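You operate a simulated robot arm through the tools that you are given. There is no shell and no other tool. Be economical: measure what you need, move in short steps, check, and stop when the job is done.

Carry out the task below with a simulated robot arm. There is one attempt and no reset: what you move stays moved.

Task
Clear the test card off the film, put the measuring wheel down on it and zero the run.
Fine: the card goes on the set-up table; the wheel block stands in its well on the frame; zero with the white round button.

The check looks at the end state, three seconds after you hand in, the way a careful person would. Anything else that was tipped, shoved, dropped, spilled or broken makes it a failure.

Robot
A 6-joint arm with a two-finger parallel gripper on a trunk, on a base that drives. Base frame: it is fixed to the floor where the robot stands at the start and does not move with it; the origin is under the middle of the robot, x ahead of it, y to its left, z up. Readings come in m, rad, newtons and seconds.
With the tool pointing down near the work surface it reaches from about 0.22 to 0.66 m from the robot's upright axis, wherever it stands. Its first joint turns from -2.897 to 2.897 rad. Places, roughly: check screen [1.7, -0.5, 0.5]; top of the set-up table [1.3, -1.9, 0.8]; wheel arm [1.8, -1.7, 0.9]; wheel block (5x4x8 cm) [1.8, -1.7, 0.8]; white round button [1.7, -0.5, 1]. Payload 1.57 kg.
The TCP is the grasp point between the finger pads, 0.03 m short of the fingertips. In the tool frame z runs along the fingers and y along their closing line. The gripper opens to 0.11 m. The fingers are 0.024 m wide and 0.012 m thick; the gripper's body (0.048 by 0.112 m) begins 0.078 m behind the TCP.
Orientation is told as [roll, pitch, yaw] about the base's x, y, z axes, in that order, counted from this pose: with the fingers straight down and closing along the base's y, the tool's x points along the base's -x, its y along +y and its z along -z.

Tools
- The arm moves only by the tool apply_moves. Its argument "moves" is one flat list of numbers, 6 for each row, row after row: the shift along the base's x, y, z in units of 100 mm (1.0 is 100 mm), then the turn, a rotation vector about the base's x, y, z in units of 90 degrees (1.0 is 90 degrees). In form: [dx, dy, dz, rx, ry, rz, dx, dy, dz, rx, ry, rz, ...]. A call has 1 to 10 rows; each row is the pose to reach, as a shift and turn from the pose commanded when the call began. "gripper" is the finger opening in m, from 0 to 0.11, set as the call begins (left out, the last holds). A call with a number of a shift or a turn outside -1 to 1 is refused whole. Each row takes 0.2 s and may step no farther than 0.05 m and 0.15 rad from the row before; otherwise, or with a gripper value out of range, the whole call is refused. Where a pose cannot be reached the arm comes as near as it can. A force on the tool above 40 N (or 10 N above the force at the start of the call, whichever is more), or a blocked arm, ends the call early, and 0.2 s more pass. The fingers move at their own pace (about 0.108 m/s each) and stop on an object; they squeeze with about 41 N. The grip force told is the motor's: it shows also when the fingers shut on nothing. Time passes only in rows, and 0.2 s behind the last, so rows that repeat a pose let the fingers close. It gives the time, the measured TCP pose, the force on the tool (base axes), the opening and the grip force at its end, in the units of the frame above (readings bear some noise), with the torque about the TCP (base axes, N m) and any sound that the robot's microphone picked up, and new pictures: "views" is both (left out), scene, wrist or none.
- Cameras (640 x 400 px; columns grow to the right, rows downward): "scene" is now at [0.0419, 0.1164, 1.6737]; the picture's right is [-0.34, -0.94, 0.00], its down [-0.75, 0.28, -0.60] and it looks along [0.56, -0.20, -0.80] (base axes); focal length 247 px, centre (320, 200). "wrist" rides on the gripper at [0.07, 0.016, -0.141] in the tool frame; the picture's right is [-0.23, 0.97, 0.00], its down [-0.86, -0.20, -0.48] and it looks along [-0.47, -0.11, 0.88] (tool axes); focal length 222 px, centre (320, 200). There is no depth. A picture from a camera that has moved, and an enlarged one, comes with that camera's place and axes in the base frame and with its lens. The place of the scene camera against the robot may be out by one fixed shift of up to 0.012 m in any direction.
- slide_trunk(by): slides the trunk up (or, below 0, down) by that many m; the arm and the scene camera ride with it, the base frame stays. It gives what a move gives, with no picture.
- base_move(legs): drives the robot by 1 to 6 legs, each [ahead, left, turn to the left] in m, m and rad, along the robot's own axes; the way and the turn of a leg run together, so that a leg with both is an arc; at most 1.5 m and 3.142 rad a leg. The arm and the cameras ride along, it lands a little off, and it stops where it bumps. It gives what a move gives, and a new picture of the scene camera.
- head_to(pan, tilt): turns the head with the scene camera to pan (to the left, within 2.094 rad either way) and tilt (down, from -0.506 to 1.204), counted from straight ahead of the robot. It gives what a move gives, and a new picture of the scene camera.
- close_up(camera, box): a new picture of the part [left, top, right, bottom] of that camera's present view, enlarged. The clock stands still meanwhile.
- hand_in(): hands the job in; it is judged then, once.

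Go step by step. Nothing tells you exact positions but the pictures and the camera data: compare them with the known pose of the tool, close in by small moves and look again before you grip or let go. The budget is 120 turns and 260 pictures, counting those below and the enlarged ones. Unless the task says otherwise, let go and move clear before handing in, and close with one line.

The tools are called after ">>>" as a command line: name --argument value ..., lists and objects as JSON in quotes. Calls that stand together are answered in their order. apply_moves: Moves the arm, as the interface text tells. Its arguments: {"type":"object","properties":{"moves":{"type":"array"},"gripper":{"type":"number"},"views":{"type":"string","enum":["both","scene","wrist","none"]}},"required":["moves"]} The other tools are called the same way: slide_trunk (by) slides the trunk up or down; base_move (legs) drives the base; head_to (pan, tilt) turns the head that bears the scene camera; close_up (camera, box) takes an enlarged picture of a part of a camera's view; hand_in () hands the job in.

At the start:

```text
time: 0.0
tcp_pos: [0.4629, -0.1889, 1.1259]
ee_rot: [0.001, 0.0, 0.0]
contact_force: [0.5, -0.5, 0.3]
wrist_torque: [0.0, 0.0, -0.02]
opening: 0.1101
gripper_force: 0.1
trunk travel left (down, up): [-0.275, 0.315]
robot x, y, heading: [-0.0035, 0.0012, -0.005]
head pan, tilt: [-0.351, 0.932]
```

scene: 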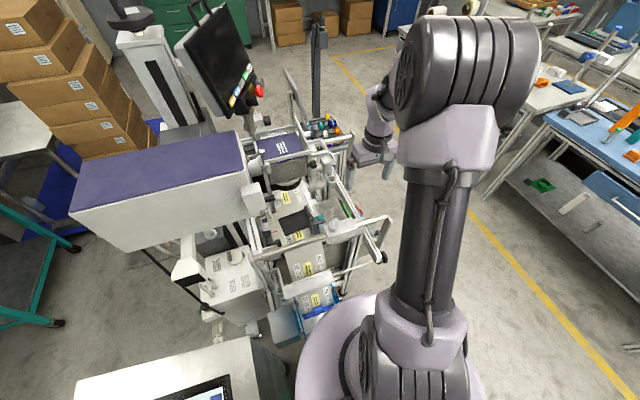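
wrist: 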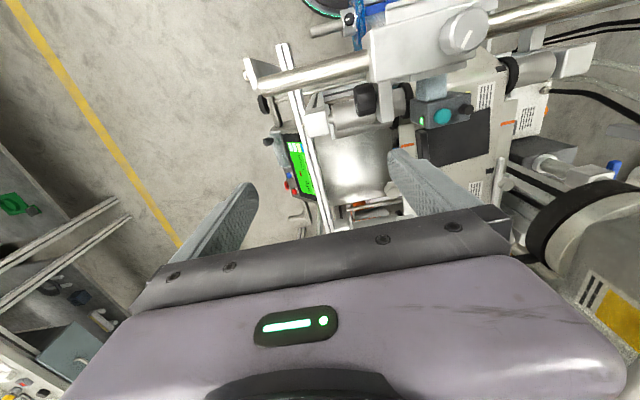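

I see a packed machine hall; the named places lie ahead and to the right, beyond the present view. I will raise the head and look toward them.

>>> head_to --pan -0.5 --tilt 0.4

>>> head_to --pan -1.0 --tilt 0.5

```text
time: 0.9
tcp_pos: [0.4624, -0.1892, 1.1251]
ee_rot: [0.001, 0.001, -0.001]
contact_force: [0.0, -0.7, -0.3]
wrist_torque: [0.01, -0.01, 0.04]
opening: 0.1101
gripper_force: 0.1
trunk travel left (down, up): [-0.275, 0.315]
robot x, y, heading: [0.002, 0.0009, 0.0]
head pan, tilt: [-0.499, 0.4]
camera scene: at [0.054, 0.0974, 1.7189], right [-0.48, -0.88, 0.0], down [-0.34, 0.19, -0.92], along [0.81, -0.44, -0.39], focal length 247 px, centre (320, 200)
```

scene: 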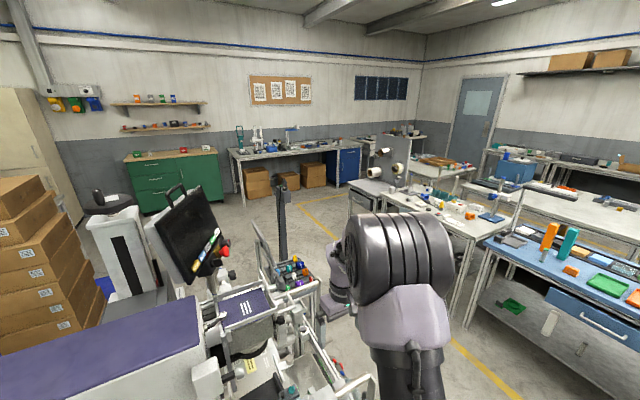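

```text
time: 1.9
tcp_pos: [0.4613, -0.1889, 1.1253]
ee_rot: [0.001, 0.0, -0.001]
contact_force: [0.0, -0.4, 0.4]
wrist_torque: [0.01, -0.02, 0.0]
opening: 0.1101
gripper_force: 0.1
trunk travel left (down, up): [-0.275, 0.315]
robot x, y, heading: [-0.0032, -0.0029, 0.001]
head pan, tilt: [-1.0, 0.499]
camera scene: at [0.0218, 0.0652, 1.7099], right [-0.84, -0.54, 0.0], down [-0.26, 0.4, -0.88], along [0.47, -0.74, -0.48], focal length 247 px, centre (320, 200)
```

scene: 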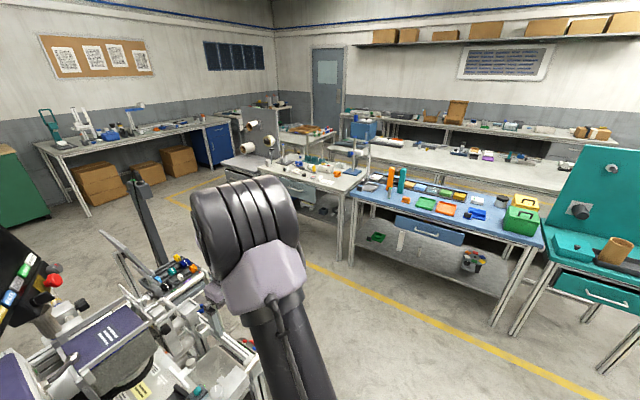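

The set-up table is at image (310,170), and the reel bench with the wheel arm is beside it. The button seems to be on the dark post ahead. I take enlarged pictures.

>>> close_up --camera "scene" --box '[200, 100, 380, 212]'

>>> close_up --camera "scene" --box '[80, 170, 240, 310]'

```text
3.56 times, centred on (290, 156) of scene
camera zoom: at [0.0218, 0.0652, 1.7099], right [-0.84, -0.54, 0.0], down [-0.26, 0.4, -0.88], along [0.47, -0.74, -0.48], focal length 878 px, centre (427, 356)
```

zoom: 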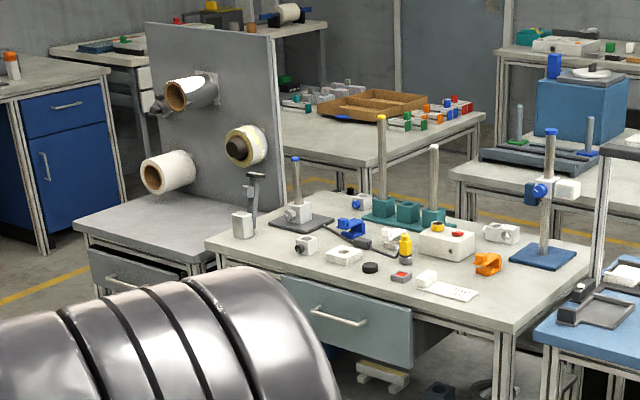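

```text
2.86 times, centred on (160, 240) of scene
camera zoom: at [0.0218, 0.0652, 1.7099], right [-0.84, -0.54, 0.0], down [-0.26, 0.4, -0.88], along [0.47, -0.74, -0.48], focal length 706 px, centre (777, 86)
```

zoom: 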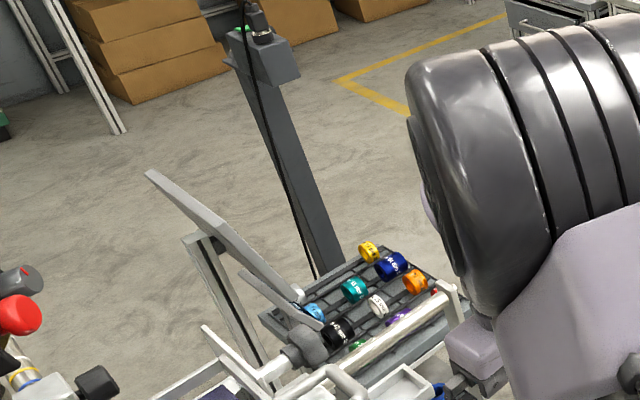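

The wheel block with its arm stands on the far left corner of the set-up table. The button is on the post. Now I look at the machine in front to find the film, card and well.

>>> head_to --pan -0.2 --tilt 0.8

>>> close_up --camera "scene" --box '[120, 80, 400, 360]'

>>> close_up --camera "wrist" --box '[220, 0, 640, 260]'

```text
time: 3.0
tcp_pos: [0.4614, -0.1885, 1.1256]
ee_rot: [0.002, 0.0, 0.001]
contact_force: [0.6, -0.7, 0.3]
wrist_torque: [0.01, 0.03, -0.02]
opening: 0.1098
gripper_force: 0.1
trunk travel left (down, up): [-0.275, 0.315]
robot x, y, heading: [-0.001, -0.0021, -0.002]
head pan, tilt: [-0.201, 0.799]
camera scene: at [0.0516, 0.1256, 1.6839], right [-0.2, -0.98, 0.0], down [-0.7, 0.14, -0.7], along [0.68, -0.14, -0.72], focal length 247 px, centre (320, 200)
```

scene: 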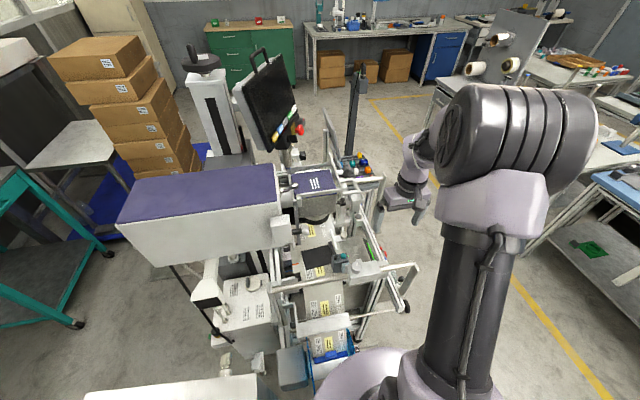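

```text
1.43 times, centred on (260, 220) of scene
camera zoom: at [0.0516, 0.1256, 1.6839], right [-0.2, -0.98, 0.0], down [-0.7, 0.14, -0.7], along [0.68, -0.14, -0.72], focal length 353 px, centre (406, 171)
```

zoom: 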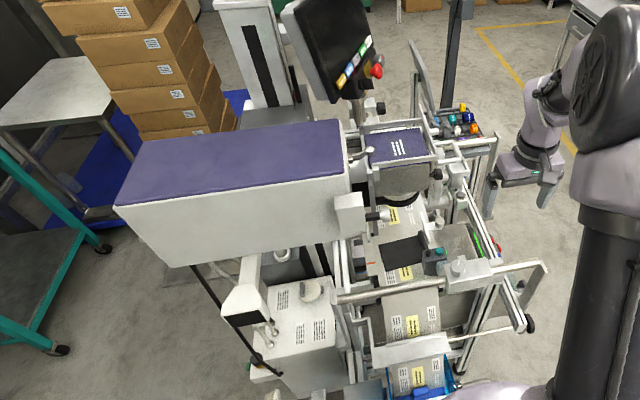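

```text
1.52 times, centred on (430, 130) of wrist
camera zoom: at [0.3922, -0.1717, 1.2668], right [0.23, 0.97, 0.0], down [0.86, -0.2, 0.48], along [0.47, -0.11, -0.88], focal length 338 px, centre (152, 307)
```

zoom: 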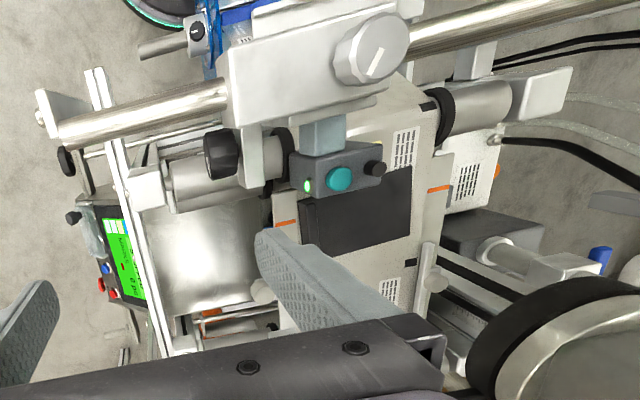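

The machine in front seems a different one; the check screen and button stand sit beyond it near x=1.7. I drive into the aisle to the right and ahead for a view from there.

>>> base_move --legs '[[0, -0.85, 0], [0.6, 0, 0]]'

>>> head_to --pan 0.4 --tilt 0.6

>>> head_to --pan -0.8 --tilt 0.7

```text
time: 10.6
tcp_pos: [1.0627, -1.0489, 1.1242]
ee_rot: [0.0, 0.0, 0.0]
contact_force: [0.7, 0.1, 0.1]
wrist_torque: [0.0, 0.01, -0.01]
opening: 0.1099
gripper_force: 0.0
trunk travel left (down, up): [-0.275, 0.315]
robot x, y, heading: [0.5959, -0.8615, 0.002]
head pan, tilt: [-0.201, 0.799]
camera scene: at [0.6515, -0.7358, 1.6839], right [-0.2, -0.98, 0.0], down [-0.7, 0.14, -0.7], along [0.68, -0.14, -0.72], focal length 247 px, centre (320, 200)
```

scene: 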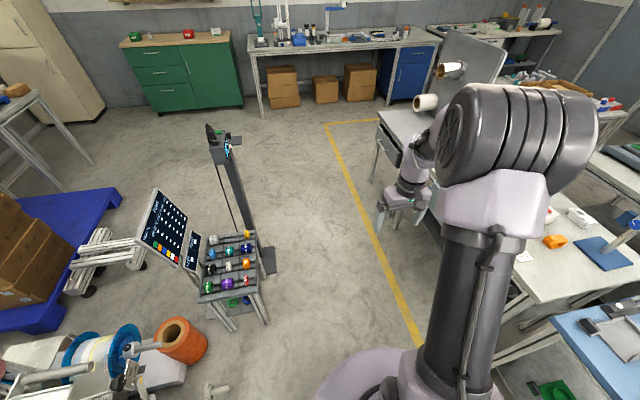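

```text
time: 11.6
tcp_pos: [1.0624, -1.0507, 1.1264]
ee_rot: [0.0, 0.0, 0.0]
contact_force: [-0.3, -0.9, 0.6]
wrist_torque: [-0.01, 0.0, 0.01]
opening: 0.1098
gripper_force: 0.1
trunk travel left (down, up): [-0.275, 0.315]
robot x, y, heading: [0.6007, -0.862, -0.002]
head pan, tilt: [0.4, 0.6]
camera scene: at [0.6533, -0.6854, 1.7007], right [0.39, -0.92, 0.0], down [-0.52, -0.22, -0.82], along [0.76, 0.32, -0.57], focal length 247 px, centre (320, 200)
```

scene: 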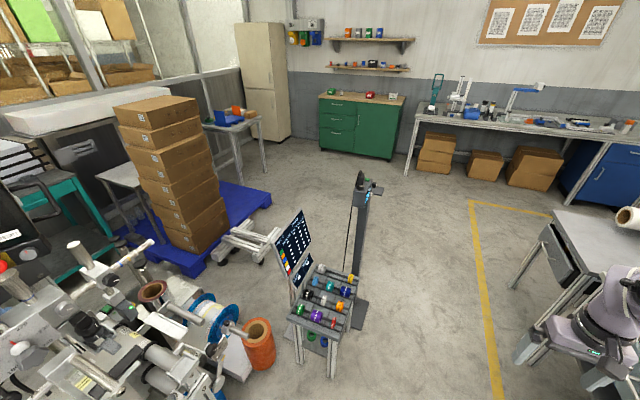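

```text
time: 13.0
tcp_pos: [1.0608, -1.0506, 1.126]
ee_rot: [-0.001, 0.0, 0.001]
contact_force: [0.4, -0.7, 0.0]
wrist_torque: [0.0, -0.02, -0.01]
opening: 0.1099
gripper_force: 0.1
trunk travel left (down, up): [-0.275, 0.315]
robot x, y, heading: [0.601, -0.8626, 0.003]
head pan, tilt: [-0.799, 0.7]
camera scene: at [0.6312, -0.7806, 1.6921], right [-0.72, -0.7, 0.0], down [-0.45, 0.46, -0.77], along [0.53, -0.55, -0.64], focal length 247 px, centre (320, 200)
```

scene: 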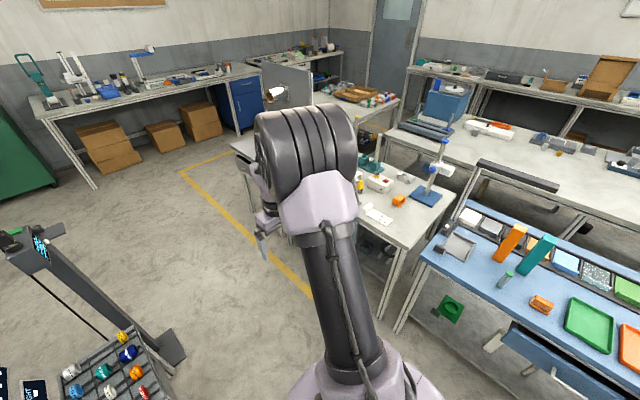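

The post carries a small display facing this way. I enlarge the post, the set-up table and later the machine.

>>> close_up --camera "scene" --box '[0, 200, 160, 400]'

>>> head_to --pan 1.2 --tilt 0.7

>>> close_up --camera "scene" --box '[150, 150, 550, 400]'

```text
2.00 times, centred on (80, 300) of scene
camera zoom: at [0.6312, -0.7806, 1.6921], right [-0.72, -0.7, 0.0], down [-0.45, 0.46, -0.77], along [0.53, -0.55, -0.64], focal length 494 px, centre (800, 0)
```

zoom: 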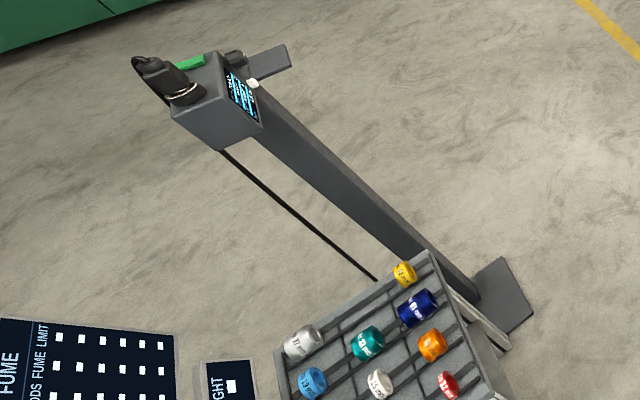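

```text
time: 14.9
tcp_pos: [1.0618, -1.0495, 1.126]
ee_rot: [0.0, 0.0, 0.0]
contact_force: [-0.4, -0.5, -0.2]
wrist_torque: [-0.01, 0.0, 0.03]
opening: 0.11
gripper_force: 0.0
trunk travel left (down, up): [-0.275, 0.315]
robot x, y, heading: [0.6002, -0.8661, 0.002]
head pan, tilt: [1.201, 0.7]
camera scene: at [0.6026, -0.6406, 1.6921], right [0.93, -0.36, 0.0], down [-0.23, -0.6, -0.76], along [0.28, 0.71, -0.64], focal length 247 px, centre (320, 200)
```

scene: 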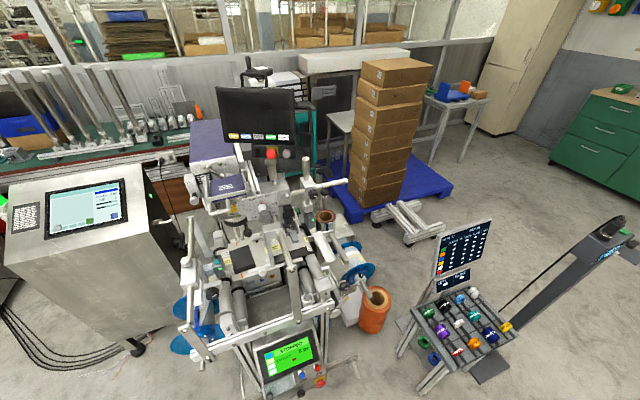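

```text
1.60 times, centred on (350, 275) of scene
camera zoom: at [0.6026, -0.6406, 1.6921], right [0.93, -0.36, 0.0], down [-0.23, -0.6, -0.76], along [0.28, 0.71, -0.64], focal length 395 px, centre (272, 80)
```

zoom: 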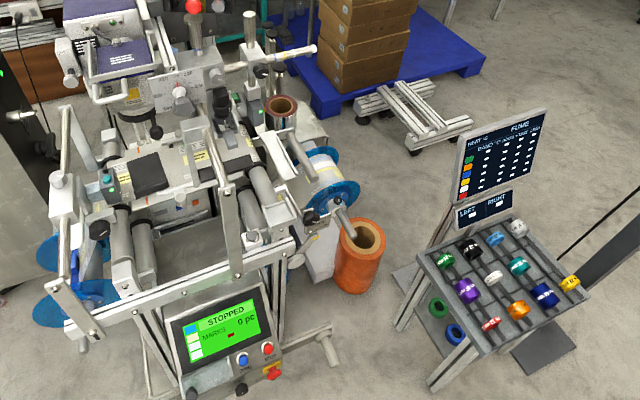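

The post has a small display with a white round button beside it. I still need to find the film and card, so I drive closer to the reel bench and the table.

>>> base_move --legs '[[0.5, 0.0, 0]]'

>>> head_to --pan -0.9 --tilt 0.75

>>> head_to --pan 0.3 --tilt 0.8

```text
time: 17.8
tcp_pos: [1.5592, -1.0486, 1.125]
ee_rot: [0.001, 0.0, 0.002]
contact_force: [0.1, -1.1, 0.6]
wrist_torque: [-0.02, 0.01, 0.0]
opening: 0.1103
gripper_force: 0.1
trunk travel left (down, up): [-0.275, 0.315]
robot x, y, heading: [1.0905, -0.8593, 0.001]
head pan, tilt: [1.201, 0.7]
camera scene: at [1.0998, -0.6401, 1.6921], right [0.93, -0.36, 0.0], down [-0.23, -0.6, -0.76], along [0.28, 0.71, -0.64], focal length 247 px, centre (320, 200)
```

scene: 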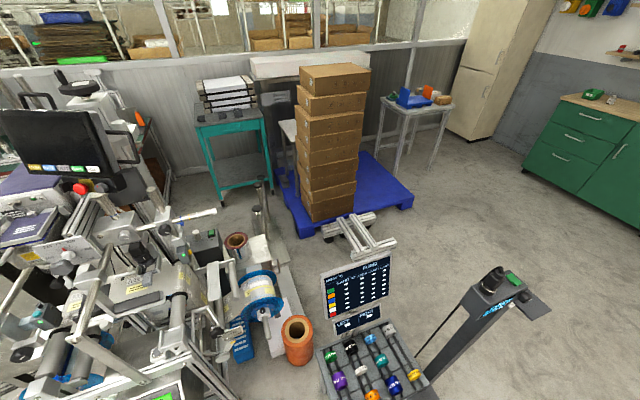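

```text
time: 19.8
tcp_pos: [1.5579, -1.0496, 1.1259]
ee_rot: [0.001, 0.0, 0.001]
contact_force: [0.4, 0.2, 0.8]
wrist_torque: [0.02, 0.01, 0.02]
opening: 0.1097
gripper_force: 0.0
trunk travel left (down, up): [-0.275, 0.315]
robot x, y, heading: [1.0989, -0.8599, 0.003]
head pan, tilt: [-0.901, 0.75]
camera scene: at [1.12, -0.7842, 1.6879], right [-0.78, -0.62, 0.0], down [-0.42, 0.53, -0.73], along [0.46, -0.57, -0.68], focal length 247 px, centre (320, 200)
```

scene: 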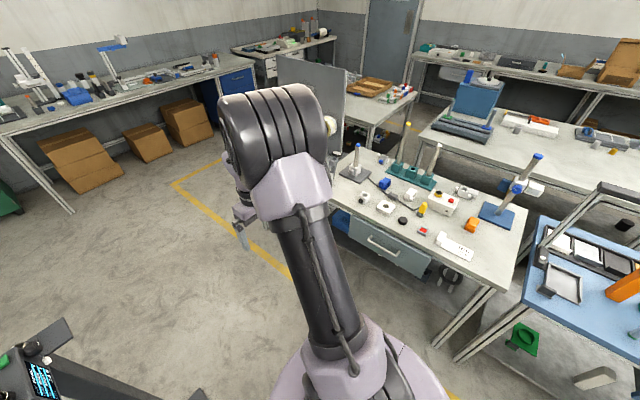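

```text
time: 21.2
tcp_pos: [1.5581, -1.0487, 1.1254]
ee_rot: [0.0, 0.0, 0.002]
contact_force: [0.9, 1.1, 0.7]
wrist_torque: [0.01, 0.02, -0.01]
opening: 0.1099
gripper_force: 0.1
trunk travel left (down, up): [-0.275, 0.315]
robot x, y, heading: [1.0949, -0.8571, 0.003]
head pan, tilt: [0.3, 0.799]
camera scene: at [1.1455, -0.6954, 1.6839], right [0.3, -0.96, 0.0], down [-0.68, -0.21, -0.7], along [0.67, 0.21, -0.72], focal length 247 px, centre (320, 200)
```

scene: 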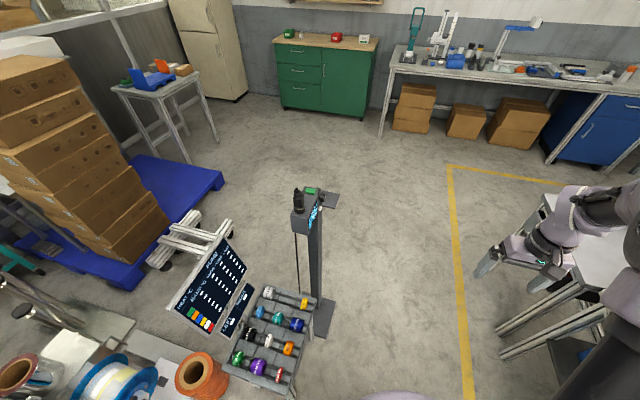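

My arm hides the wheel block. I turn the robot to face the table so the arm is off to the right of the block.

>>> base_move --legs '[[0, 0, -1.5708], [0, 0.25, 0]]'

>>> head_to --pan 0.35 --tilt 0.7

>>> close_up --camera "scene" --box '[160, 60, 480, 260]'

```text
time: 26.8
tcp_pos: [1.1687, -1.3216, 1.125]
ee_rot: [-0.001, 0.001, -1.551]
contact_force: [0.7, 0.4, -0.2]
wrist_torque: [0.0, 0.05, 0.0]
opening: 0.1099
gripper_force: 0.0
trunk travel left (down, up): [-0.275, 0.315]
robot x, y, heading: [1.3503, -0.8582, -1.549]
head pan, tilt: [0.3, 0.799]
camera scene: at [1.5064, -0.9078, 1.6838], right [-0.95, -0.32, 0.0], down [-0.23, 0.68, -0.7], along [0.22, -0.66, -0.72], focal length 247 px, centre (320, 200)
```

scene: 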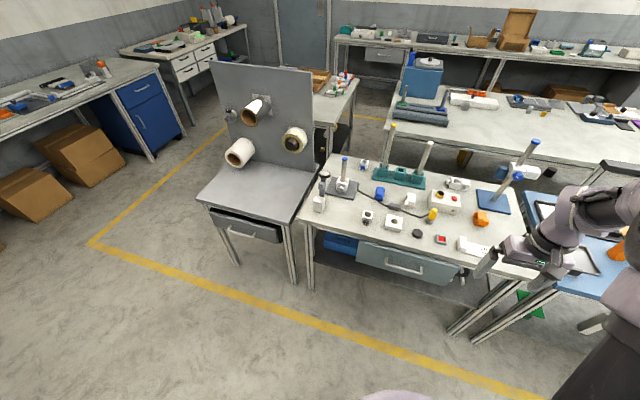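

```text
time: 27.5
tcp_pos: [1.1694, -1.3203, 1.1247]
ee_rot: [-0.001, 0.0, -1.548]
contact_force: [0.3, 0.6, 0.3]
wrist_torque: [-0.02, 0.0, 0.04]
opening: 0.1098
gripper_force: 0.0
trunk travel left (down, up): [-0.275, 0.315]
robot x, y, heading: [1.3477, -0.8536, -1.548]
head pan, tilt: [0.351, 0.7]
camera scene: at [1.5104, -0.9105, 1.6921], right [-0.93, -0.36, 0.0], down [-0.23, 0.6, -0.76], along [0.28, -0.71, -0.64], focal length 247 px, centre (320, 200)
```

scene: 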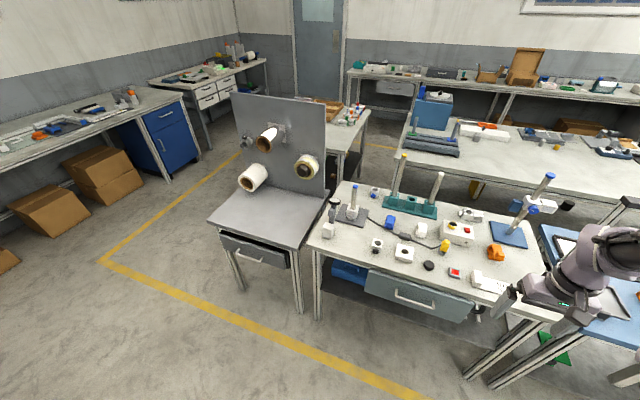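

```text
2.00 times, centred on (320, 160) of scene
camera zoom: at [1.5104, -0.9105, 1.6921], right [-0.93, -0.36, 0.0], down [-0.23, 0.6, -0.76], along [0.28, -0.71, -0.64], focal length 494 px, centre (320, 280)
```

zoom: 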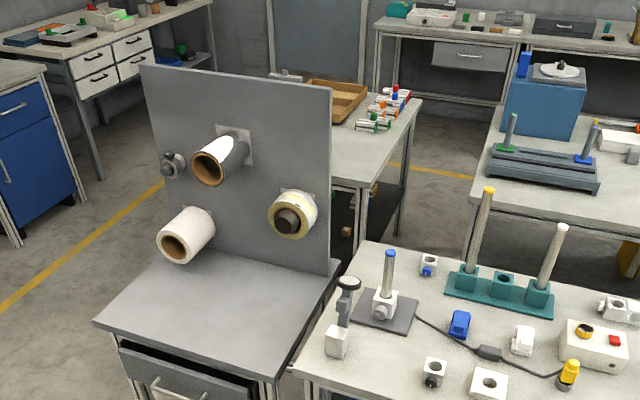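

The block carries a wheel on an upright arm. I enlarge it, then go back to inspect the machine for the film, card and well.

>>> close_up --camera "scene" --box '[300, 170, 400, 250]'

>>> head_to --pan -2.0 --tilt 0.6

>>> head_to --pan 2.0 --tilt 0.9

```text
5.00 times, centred on (350, 210) of scene
camera zoom: at [1.5104, -0.9105, 1.6921], right [-0.93, -0.36, 0.0], down [-0.23, 0.6, -0.76], along [0.28, -0.71, -0.64], focal length 1235 px, centre (170, 150)
```

zoom: 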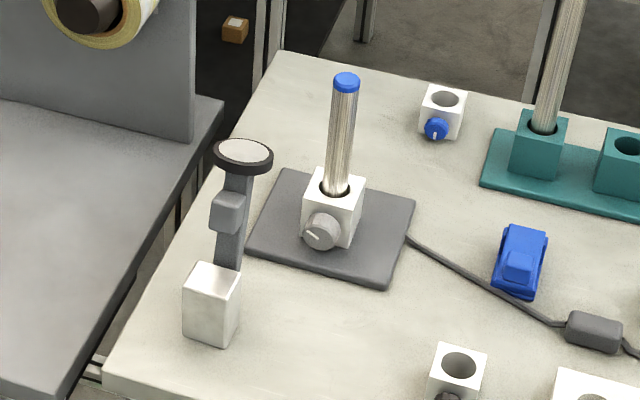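

```text
time: 29.7
tcp_pos: [1.1686, -1.3218, 1.1261]
ee_rot: [0.0, -0.002, -1.55]
contact_force: [0.2, -0.1, -0.3]
wrist_torque: [0.0, -0.03, 0.02]
opening: 0.1098
gripper_force: 0.1
trunk travel left (down, up): [-0.275, 0.315]
robot x, y, heading: [1.3503, -0.8583, -1.551]
head pan, tilt: [-2.0, 0.6]
camera scene: at [1.3987, -0.7962, 1.7008], right [0.4, 0.92, 0.0], down [0.52, -0.22, -0.83], along [-0.76, 0.33, -0.56], focal length 247 px, centre (320, 200)
```

scene: 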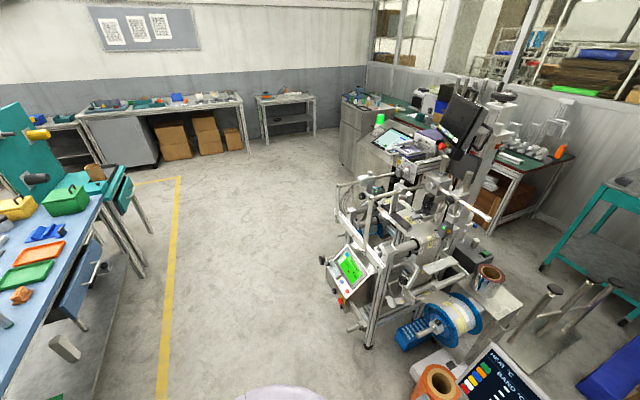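

```text
time: 33.0
tcp_pos: [1.1686, -1.3225, 1.1263]
ee_rot: [0.0, 0.001, -1.549]
contact_force: [0.9, 0.2, 0.4]
wrist_torque: [-0.02, 0.01, 0.04]
opening: 0.1099
gripper_force: 0.1
trunk travel left (down, up): [-0.275, 0.315]
robot x, y, heading: [1.349, -0.8558, -1.55]
head pan, tilt: [2.0, 0.901]
camera scene: at [1.5478, -0.7985, 1.676], right [0.43, -0.9, 0.0], down [-0.71, -0.34, -0.62], along [0.56, 0.27, -0.78], focal length 247 px, centre (320, 200)
```

scene: 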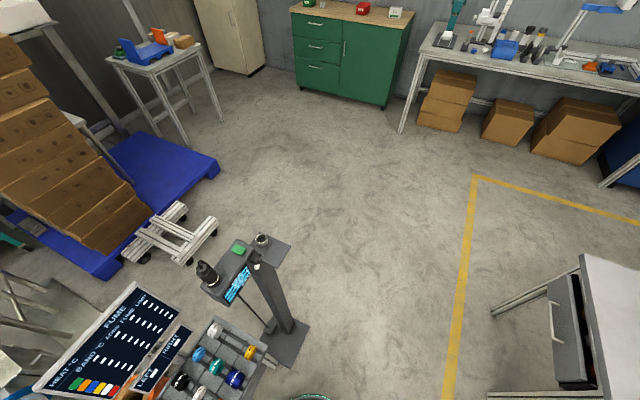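

The display post is clear to see, with a white knob beside its screen. I enlarge the post, then view the machine from this side.

>>> close_up --camera "scene" --box '[180, 220, 300, 310]'

>>> base_move --legs '[[0, -0.65, 0]]'

>>> head_to --pan -2.09 --tilt 0.8

>>> close_up --camera "scene" --box '[280, 80, 600, 320]'

```text
4.44 times, centred on (240, 265) of scene
camera zoom: at [1.5478, -0.7985, 1.676], right [0.43, -0.9, 0.0], down [-0.71, -0.34, -0.62], along [0.56, 0.27, -0.78], focal length 1098 px, centre (676, -89)
```

zoom: 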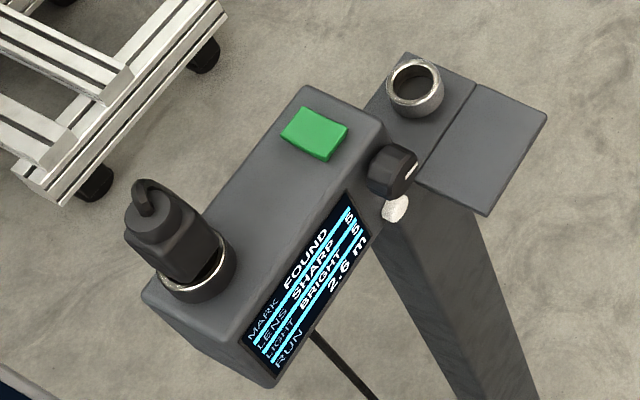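

```text
time: 36.6
tcp_pos: [0.5209, -1.3361, 1.1233]
ee_rot: [-0.001, 0.0, -1.549]
contact_force: [-0.5, 0.1, 0.0]
wrist_torque: [0.03, 0.04, -0.02]
opening: 0.1099
gripper_force: 0.0
trunk travel left (down, up): [-0.275, 0.315]
robot x, y, heading: [0.7008, -0.8711, -1.551]
head pan, tilt: [2.0, 0.901]
camera scene: at [0.8994, -0.8119, 1.6761], right [0.44, -0.9, 0.0], down [-0.71, -0.34, -0.62], along [0.56, 0.27, -0.78], focal length 247 px, centre (320, 200)
```

scene: 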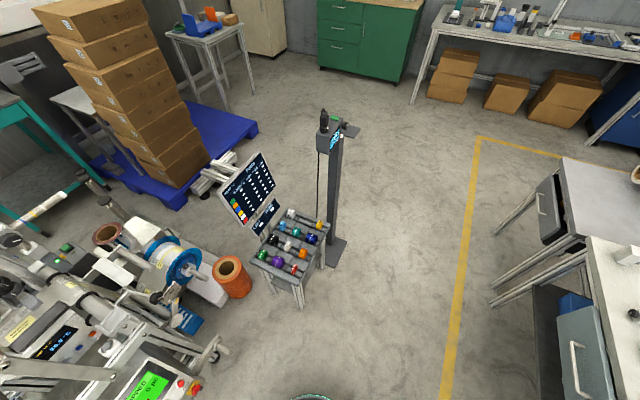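

```text
time: 39.9
tcp_pos: [0.521, -1.3349, 1.1258]
ee_rot: [0.0, 0.0, -1.551]
contact_force: [0.1, -0.2, 1.2]
wrist_torque: [0.03, 0.0, -0.02]
opening: 0.1098
gripper_force: 0.0
trunk travel left (down, up): [-0.275, 0.315]
robot x, y, heading: [0.6983, -0.8688, -1.546]
head pan, tilt: [-2.089, 0.799]
camera scene: at [0.7611, -0.8062, 1.6839], right [0.48, 0.88, 0.0], down [0.63, -0.34, -0.7], along [-0.61, 0.33, -0.72], focal length 247 px, centre (320, 200)
```

scene: 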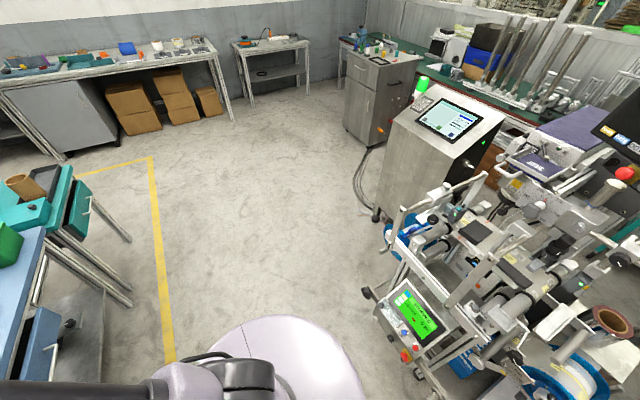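

```text
1.67 times, centred on (440, 200) of scene
camera zoom: at [0.7611, -0.8062, 1.6839], right [0.48, 0.88, 0.0], down [0.63, -0.34, -0.7], along [-0.61, 0.33, -0.72], focal length 412 px, centre (120, 200)
```

zoom: 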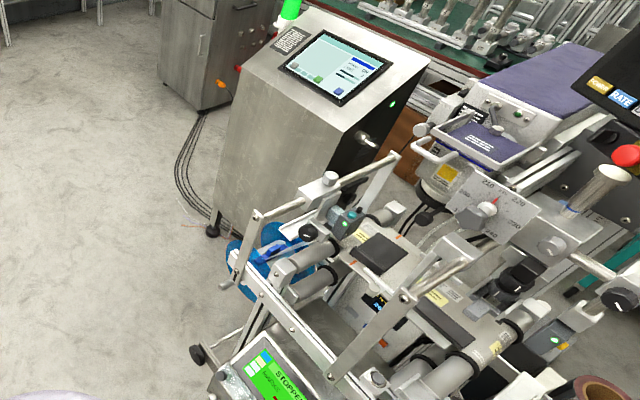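

The check screen shows "RUN 2.6 m", with the white button beside it, so that run is zeroed there. I raise the trunk and turn to face the machine to inspect its deck, where a black card lies on the web.

>>> slide_trunk --by 0.25

>>> base_move --legs '[[0, 0, 3.1]]'

>>> head_to --pan 0.1 --tilt 0.9

>>> close_up --camera "scene" --box '[120, 100, 440, 340]'

```text
time: 42.5
tcp_pos: [0.5205, -1.3366, 1.3761]
ee_rot: [0.0, 0.0, -1.553]
contact_force: [-0.7, -0.4, -0.2]
wrist_torque: [0.01, -0.04, -0.01]
opening: 0.1101
gripper_force: 0.1
trunk travel left (down, up): [-0.525, 0.065]
robot x, y, heading: [0.7011, -0.8685, -1.551]
head pan, tilt: [-2.089, 0.799]
```

```text
time: 50.1
tcp_pos: [0.907, -0.4152, 1.3758]
ee_rot: [0.001, -0.002, 1.53]
contact_force: [0.1, 0.3, 0.4]
wrist_torque: [0.0, 0.02, 0.02]
opening: 0.1102
gripper_force: 0.2
trunk travel left (down, up): [-0.525, 0.065]
robot x, y, heading: [0.6988, -0.8727, 1.533]
head pan, tilt: [-2.089, 0.799]
camera scene: at [0.6201, -0.9246, 1.9339], right [-0.53, -0.85, 0.0], down [-0.61, 0.38, -0.7], along [0.59, -0.37, -0.72], focal length 247 px, centre (320, 200)
```

scene: 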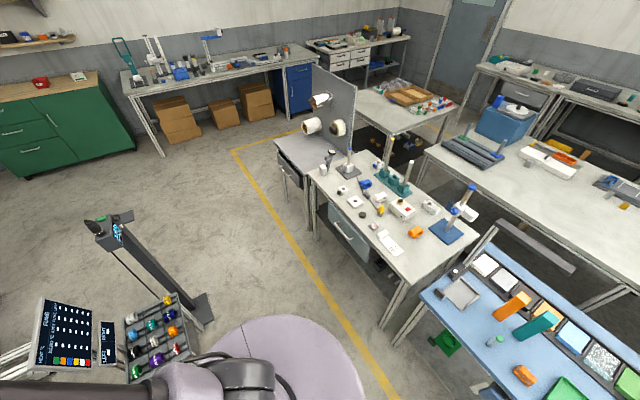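

```text
time: 52.1
tcp_pos: [0.9072, -0.415, 1.3758]
ee_rot: [-0.001, 0.001, 1.529]
contact_force: [-0.6, 0.5, -0.6]
wrist_torque: [0.0, -0.01, -0.01]
opening: 0.1097
gripper_force: 0.0
trunk travel left (down, up): [-0.525, 0.065]
robot x, y, heading: [0.7026, -0.8673, 1.534]
head pan, tilt: [0.099, 0.901]
camera scene: at [0.5473, -0.8065, 1.926], right [1.0, 0.06, 0.0], down [0.05, -0.78, -0.62], along [-0.04, 0.62, -0.78], focal length 247 px, centre (320, 200)
```

scene: 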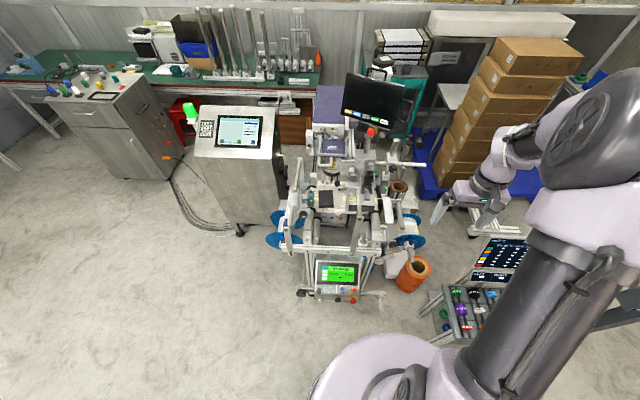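

```text
1.67 times, centred on (280, 220) of scene
camera zoom: at [0.5473, -0.8065, 1.926], right [1.0, 0.06, 0.0], down [0.05, -0.78, -0.62], along [-0.04, 0.62, -0.78], focal length 412 px, centre (387, 167)
```

zoom: 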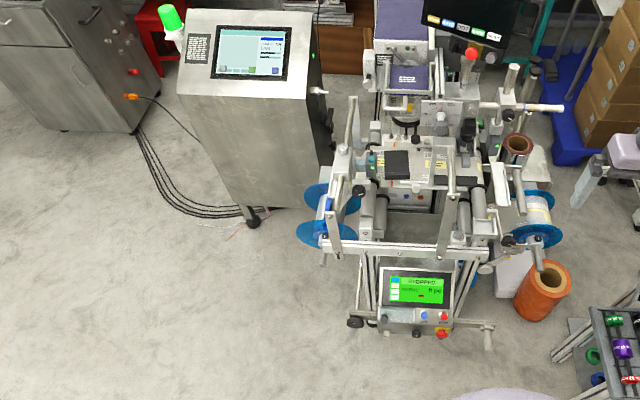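

The machine's deck is straight ahead. I enlarge it strongly.

>>> close_up --camera "scene" --box '[285, 150, 405, 240]'

>>> close_up --camera "wrist" --box '[0, 0, 640, 400]'

```text
4.44 times, centred on (345, 195) of scene
camera zoom: at [0.5473, -0.8065, 1.926], right [1.0, 0.06, 0.0], down [0.05, -0.78, -0.62], along [-0.04, 0.62, -0.78], focal length 1098 px, centre (209, 222)
```

zoom: 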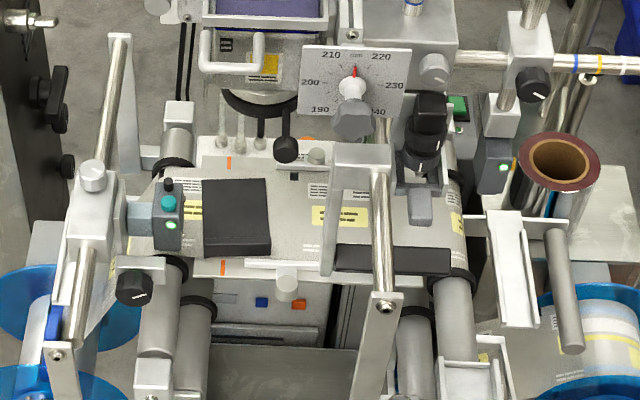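

```text
1.00 times, centred on (320, 200) of wrist (not enlarged: the box is as wide or as high as the picture)
camera zoom: at [0.8875, -0.4836, 1.5168], right [-0.96, 0.27, 0.0], down [0.23, 0.85, 0.48], along [0.13, 0.46, -0.88], focal length 222 px, centre (320, 200)
```

zoom: 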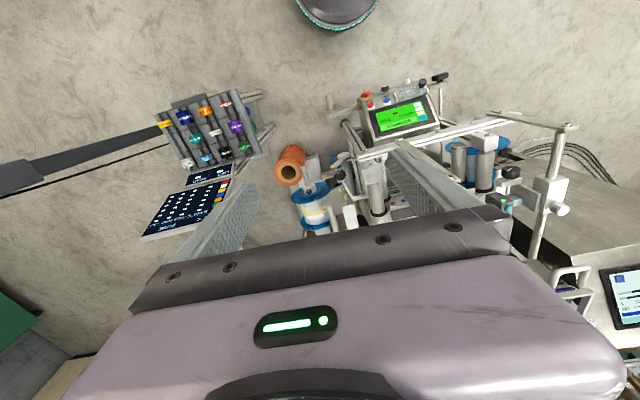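

The deck carries the film with a black card at about (0.53, 0.04), next to the mark sensor. My start position was suited for reaching it, so I drive back there with the arm high and inspect from above.

>>> base_move --legs '[[0, 0, -1.533], [-0.7, 0, 0], [0, 0.83, 0]]'

>>> head_to --pan -0.2 --tilt 1.0

>>> close_up --camera "scene" --box '[200, 100, 400, 300]'

>>> close_up --camera "wrist" --box '[200, 0, 600, 250]'

```text
time: 63.8
tcp_pos: [0.4682, -0.2228, 1.3756]
ee_rot: [-0.002, -0.001, -0.016]
contact_force: [0.6, -0.4, -0.3]
wrist_torque: [-0.03, -0.01, -0.03]
opening: 0.1101
gripper_force: 0.0
trunk travel left (down, up): [-0.525, 0.065]
robot x, y, heading: [0.008, -0.0281, -0.016]
head pan, tilt: [0.099, 0.901]
camera scene: at [0.0589, 0.121, 1.926], right [0.08, -1.0, 0.0], down [-0.78, -0.07, -0.62], along [0.62, 0.05, -0.78], focal length 247 px, centre (320, 200)
```

scene: 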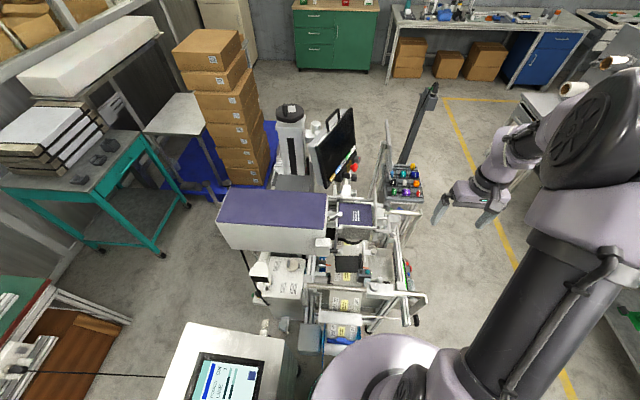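

```text
time: 64.6
tcp_pos: [0.4685, -0.2234, 1.3753]
ee_rot: [-0.002, 0.0, -0.018]
contact_force: [0.3, 0.5, 0.3]
wrist_torque: [0.0, 0.0, -0.02]
opening: 0.1099
gripper_force: 0.1
trunk travel left (down, up): [-0.525, 0.065]
robot x, y, heading: [0.0114, -0.0265, -0.022]
head pan, tilt: [-0.201, 1.0]
camera scene: at [0.0517, 0.0994, 1.9188], right [-0.21, -0.98, 0.0], down [-0.82, 0.18, -0.54], along [0.53, -0.12, -0.84], focal length 247 px, centre (320, 200)
```

scene: 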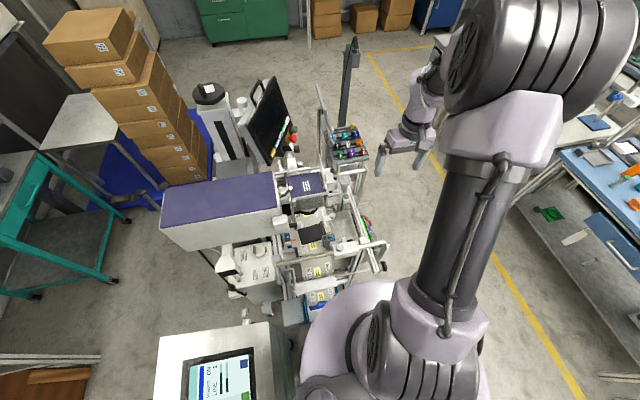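

```text
2.00 times, centred on (300, 200) of scene
camera zoom: at [0.0517, 0.0994, 1.9188], right [-0.21, -0.98, 0.0], down [-0.82, 0.18, -0.54], along [0.53, -0.12, -0.84], focal length 494 px, centre (360, 200)
```

zoom: 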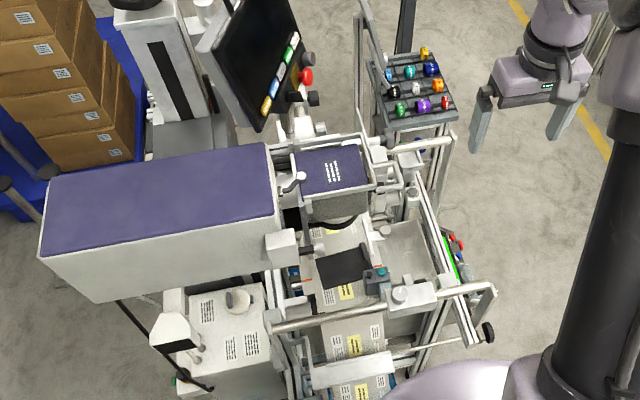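

```text
1.60 times, centred on (400, 125) of wrist
camera zoom: at [0.3982, -0.2054, 1.5168], right [0.24, 0.97, 0.0], down [0.85, -0.21, 0.48], along [0.46, -0.12, -0.88], focal length 355 px, centre (192, 320)
```

zoom: 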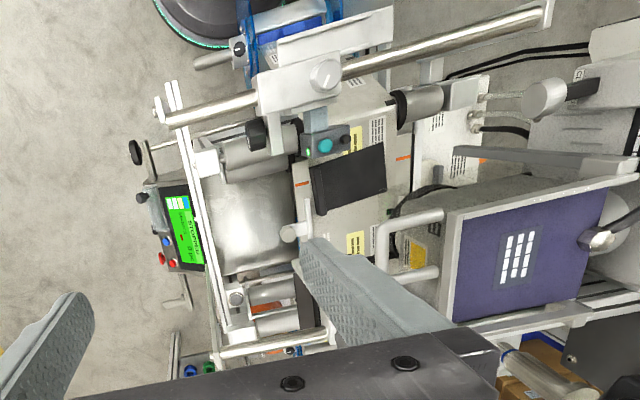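

From two views the card lies near (0.525, 0.03, 0.89). I move the wrist camera above the deck to find the well for the wheel block.

>>> apply_moves --moves '[0.4, 0.3, 0, 0, 0, 0, 0.8, 0.6, 0, 0, 0, 0, 1.0, 0.9, 0, 0, 0, 0]' --views "wrist"

>>> close_up --camera "wrist" --box '[160, 0, 560, 250]'

```text
time: 65.4
tcp_pos: [0.5678, -0.1317, 1.3753]
ee_rot: [-0.002, 0.001, -0.017]
contact_force: [0.1, 0.1, -0.1]
wrist_torque: [-0.01, 0.0, -0.02]
opening: 0.1103
gripper_force: 0.0
trunk travel left (down, up): [-0.525, 0.065]
robot x, y, heading: [0.0075, -0.0299, -0.016]
head pan, tilt: [-0.201, 1.0]
camera wrist: at [0.4987, -0.1139, 1.5167], right [0.24, 0.97, 0.0], down [0.85, -0.21, 0.48], along [0.46, -0.12, -0.88], focal length 222 px, centre (320, 200)
```

wrist: 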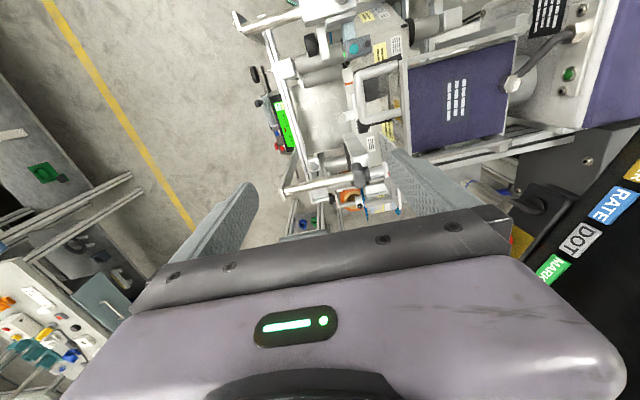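

```text
1.60 times, centred on (360, 125) of wrist
camera zoom: at [0.4987, -0.1139, 1.5167], right [0.24, 0.97, 0.0], down [0.85, -0.21, 0.48], along [0.46, -0.12, -0.88], focal length 355 px, centre (256, 320)
```

zoom: 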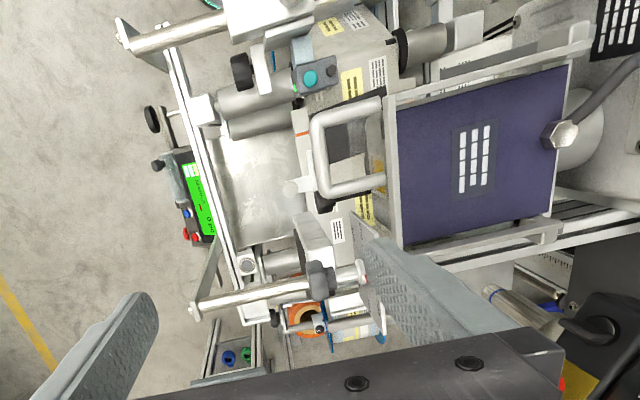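

The wrist view is blocked by the fingers, so I enlarge the deck further from the scene camera.

>>> close_up --camera "scene" --box '[285, 190, 365, 240]'

>>> close_up --camera "scene" --box '[285, 235, 395, 304]'

>>> close_up --camera "wrist" --box '[240, 100, 400, 200]'

```text
8.00 times, centred on (325, 215) of scene
camera zoom: at [0.0521, 0.1012, 1.9186], right [-0.21, -0.98, 0.0], down [-0.82, 0.18, -0.54], along [0.53, -0.12, -0.84], focal length 1976 px, centre (280, 80)
```

zoom: 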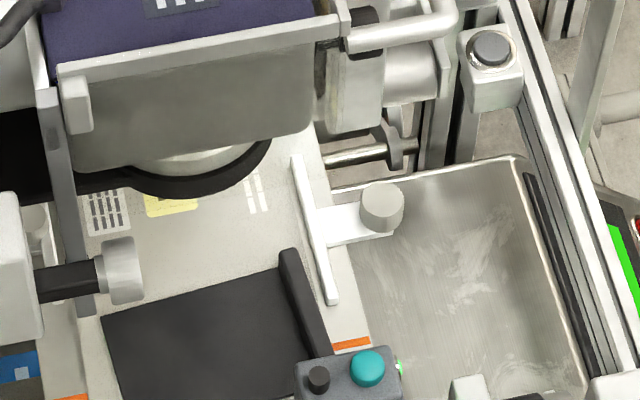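

```text
5.80 times, centred on (340, 270) of scene
camera zoom: at [0.0521, 0.1012, 1.9186], right [-0.21, -0.98, 0.0], down [-0.82, 0.18, -0.54], along [0.53, -0.12, -0.84], focal length 1432 px, centre (204, -203)
```

zoom: 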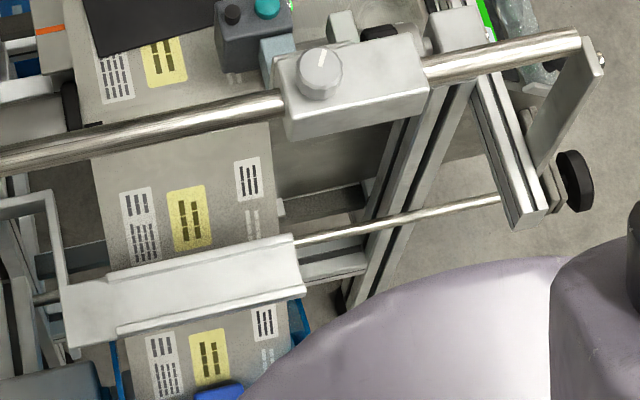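

```text
4.00 times, centred on (320, 150) of wrist
camera zoom: at [0.4987, -0.1139, 1.5167], right [0.24, 0.97, 0.0], down [0.85, -0.21, 0.48], along [0.46, -0.12, -0.88], focal length 888 px, centre (320, 400)
```

zoom: 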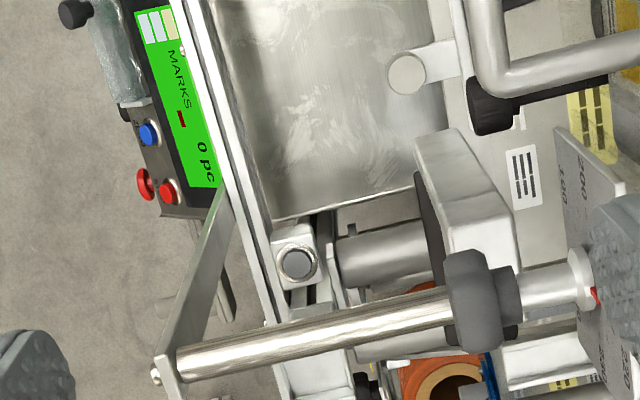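

The card is a dark sheet with an upright lip on its right edge, partly under the mark sensor box. I still have to find the well, so I drive to the machine's front side for a steep look.

>>> base_move --legs '[[0, -0.75, 0], [0.75, 0, 0], [0, 0, 1.57]]'

>>> head_to --pan 0.1 --tilt 0.95

>>> close_up --camera "scene" --box '[200, 60, 440, 260]'

```text
time: 76.9
tcp_pos: [0.8616, -0.2381, 1.3759]
ee_rot: [0.0, -0.001, 1.531]
contact_force: [0.2, -0.5, -0.1]
wrist_torque: [0.01, -0.01, 0.03]
opening: 0.1098
gripper_force: 0.1
trunk travel left (down, up): [-0.525, 0.065]
robot x, y, heading: [0.7411, -0.7926, 1.531]
head pan, tilt: [-0.201, 1.0]
camera scene: at [0.6101, -0.7393, 1.9187], right [0.97, -0.24, 0.0], down [-0.2, -0.82, -0.54], along [0.13, 0.52, -0.84], focal length 247 px, centre (320, 200)
```

scene: 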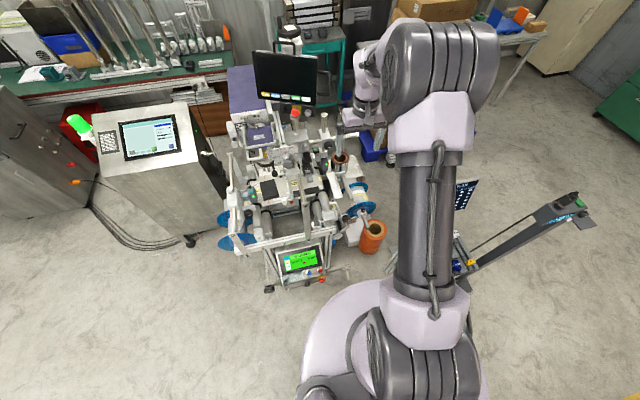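

```text
time: 77.7
tcp_pos: [0.8617, -0.2374, 1.3751]
ee_rot: [-0.001, 0.0, 1.53]
contact_force: [1.5, 0.9, -0.3]
wrist_torque: [0.0, 0.0, 0.02]
opening: 0.1102
gripper_force: 0.0
trunk travel left (down, up): [-0.525, 0.065]
robot x, y, heading: [0.745, -0.7981, 1.53]
head pan, tilt: [0.099, 0.949]
camera scene: at [0.5893, -0.7343, 1.9223], right [1.0, 0.06, 0.0], down [0.05, -0.81, -0.58], along [-0.03, 0.58, -0.81], focal length 247 px, centre (320, 200)
```

scene: 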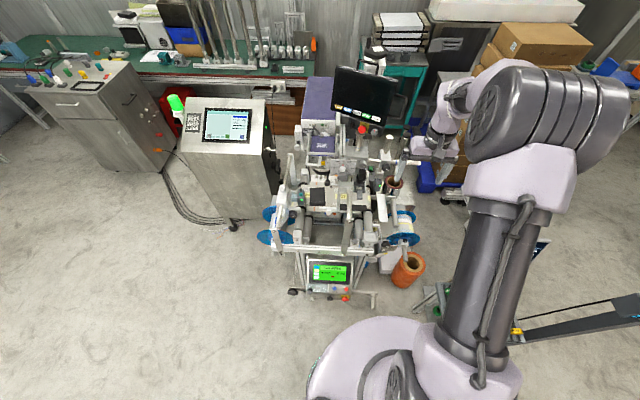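

```text
2.00 times, centred on (320, 160) of scene
camera zoom: at [0.5893, -0.7343, 1.9223], right [1.0, 0.06, 0.0], down [0.05, -0.81, -0.58], along [-0.03, 0.58, -0.81], focal length 494 px, centre (320, 280)
```

zoom: 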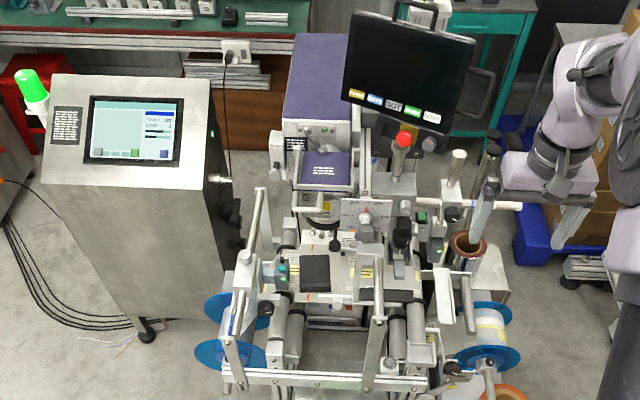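

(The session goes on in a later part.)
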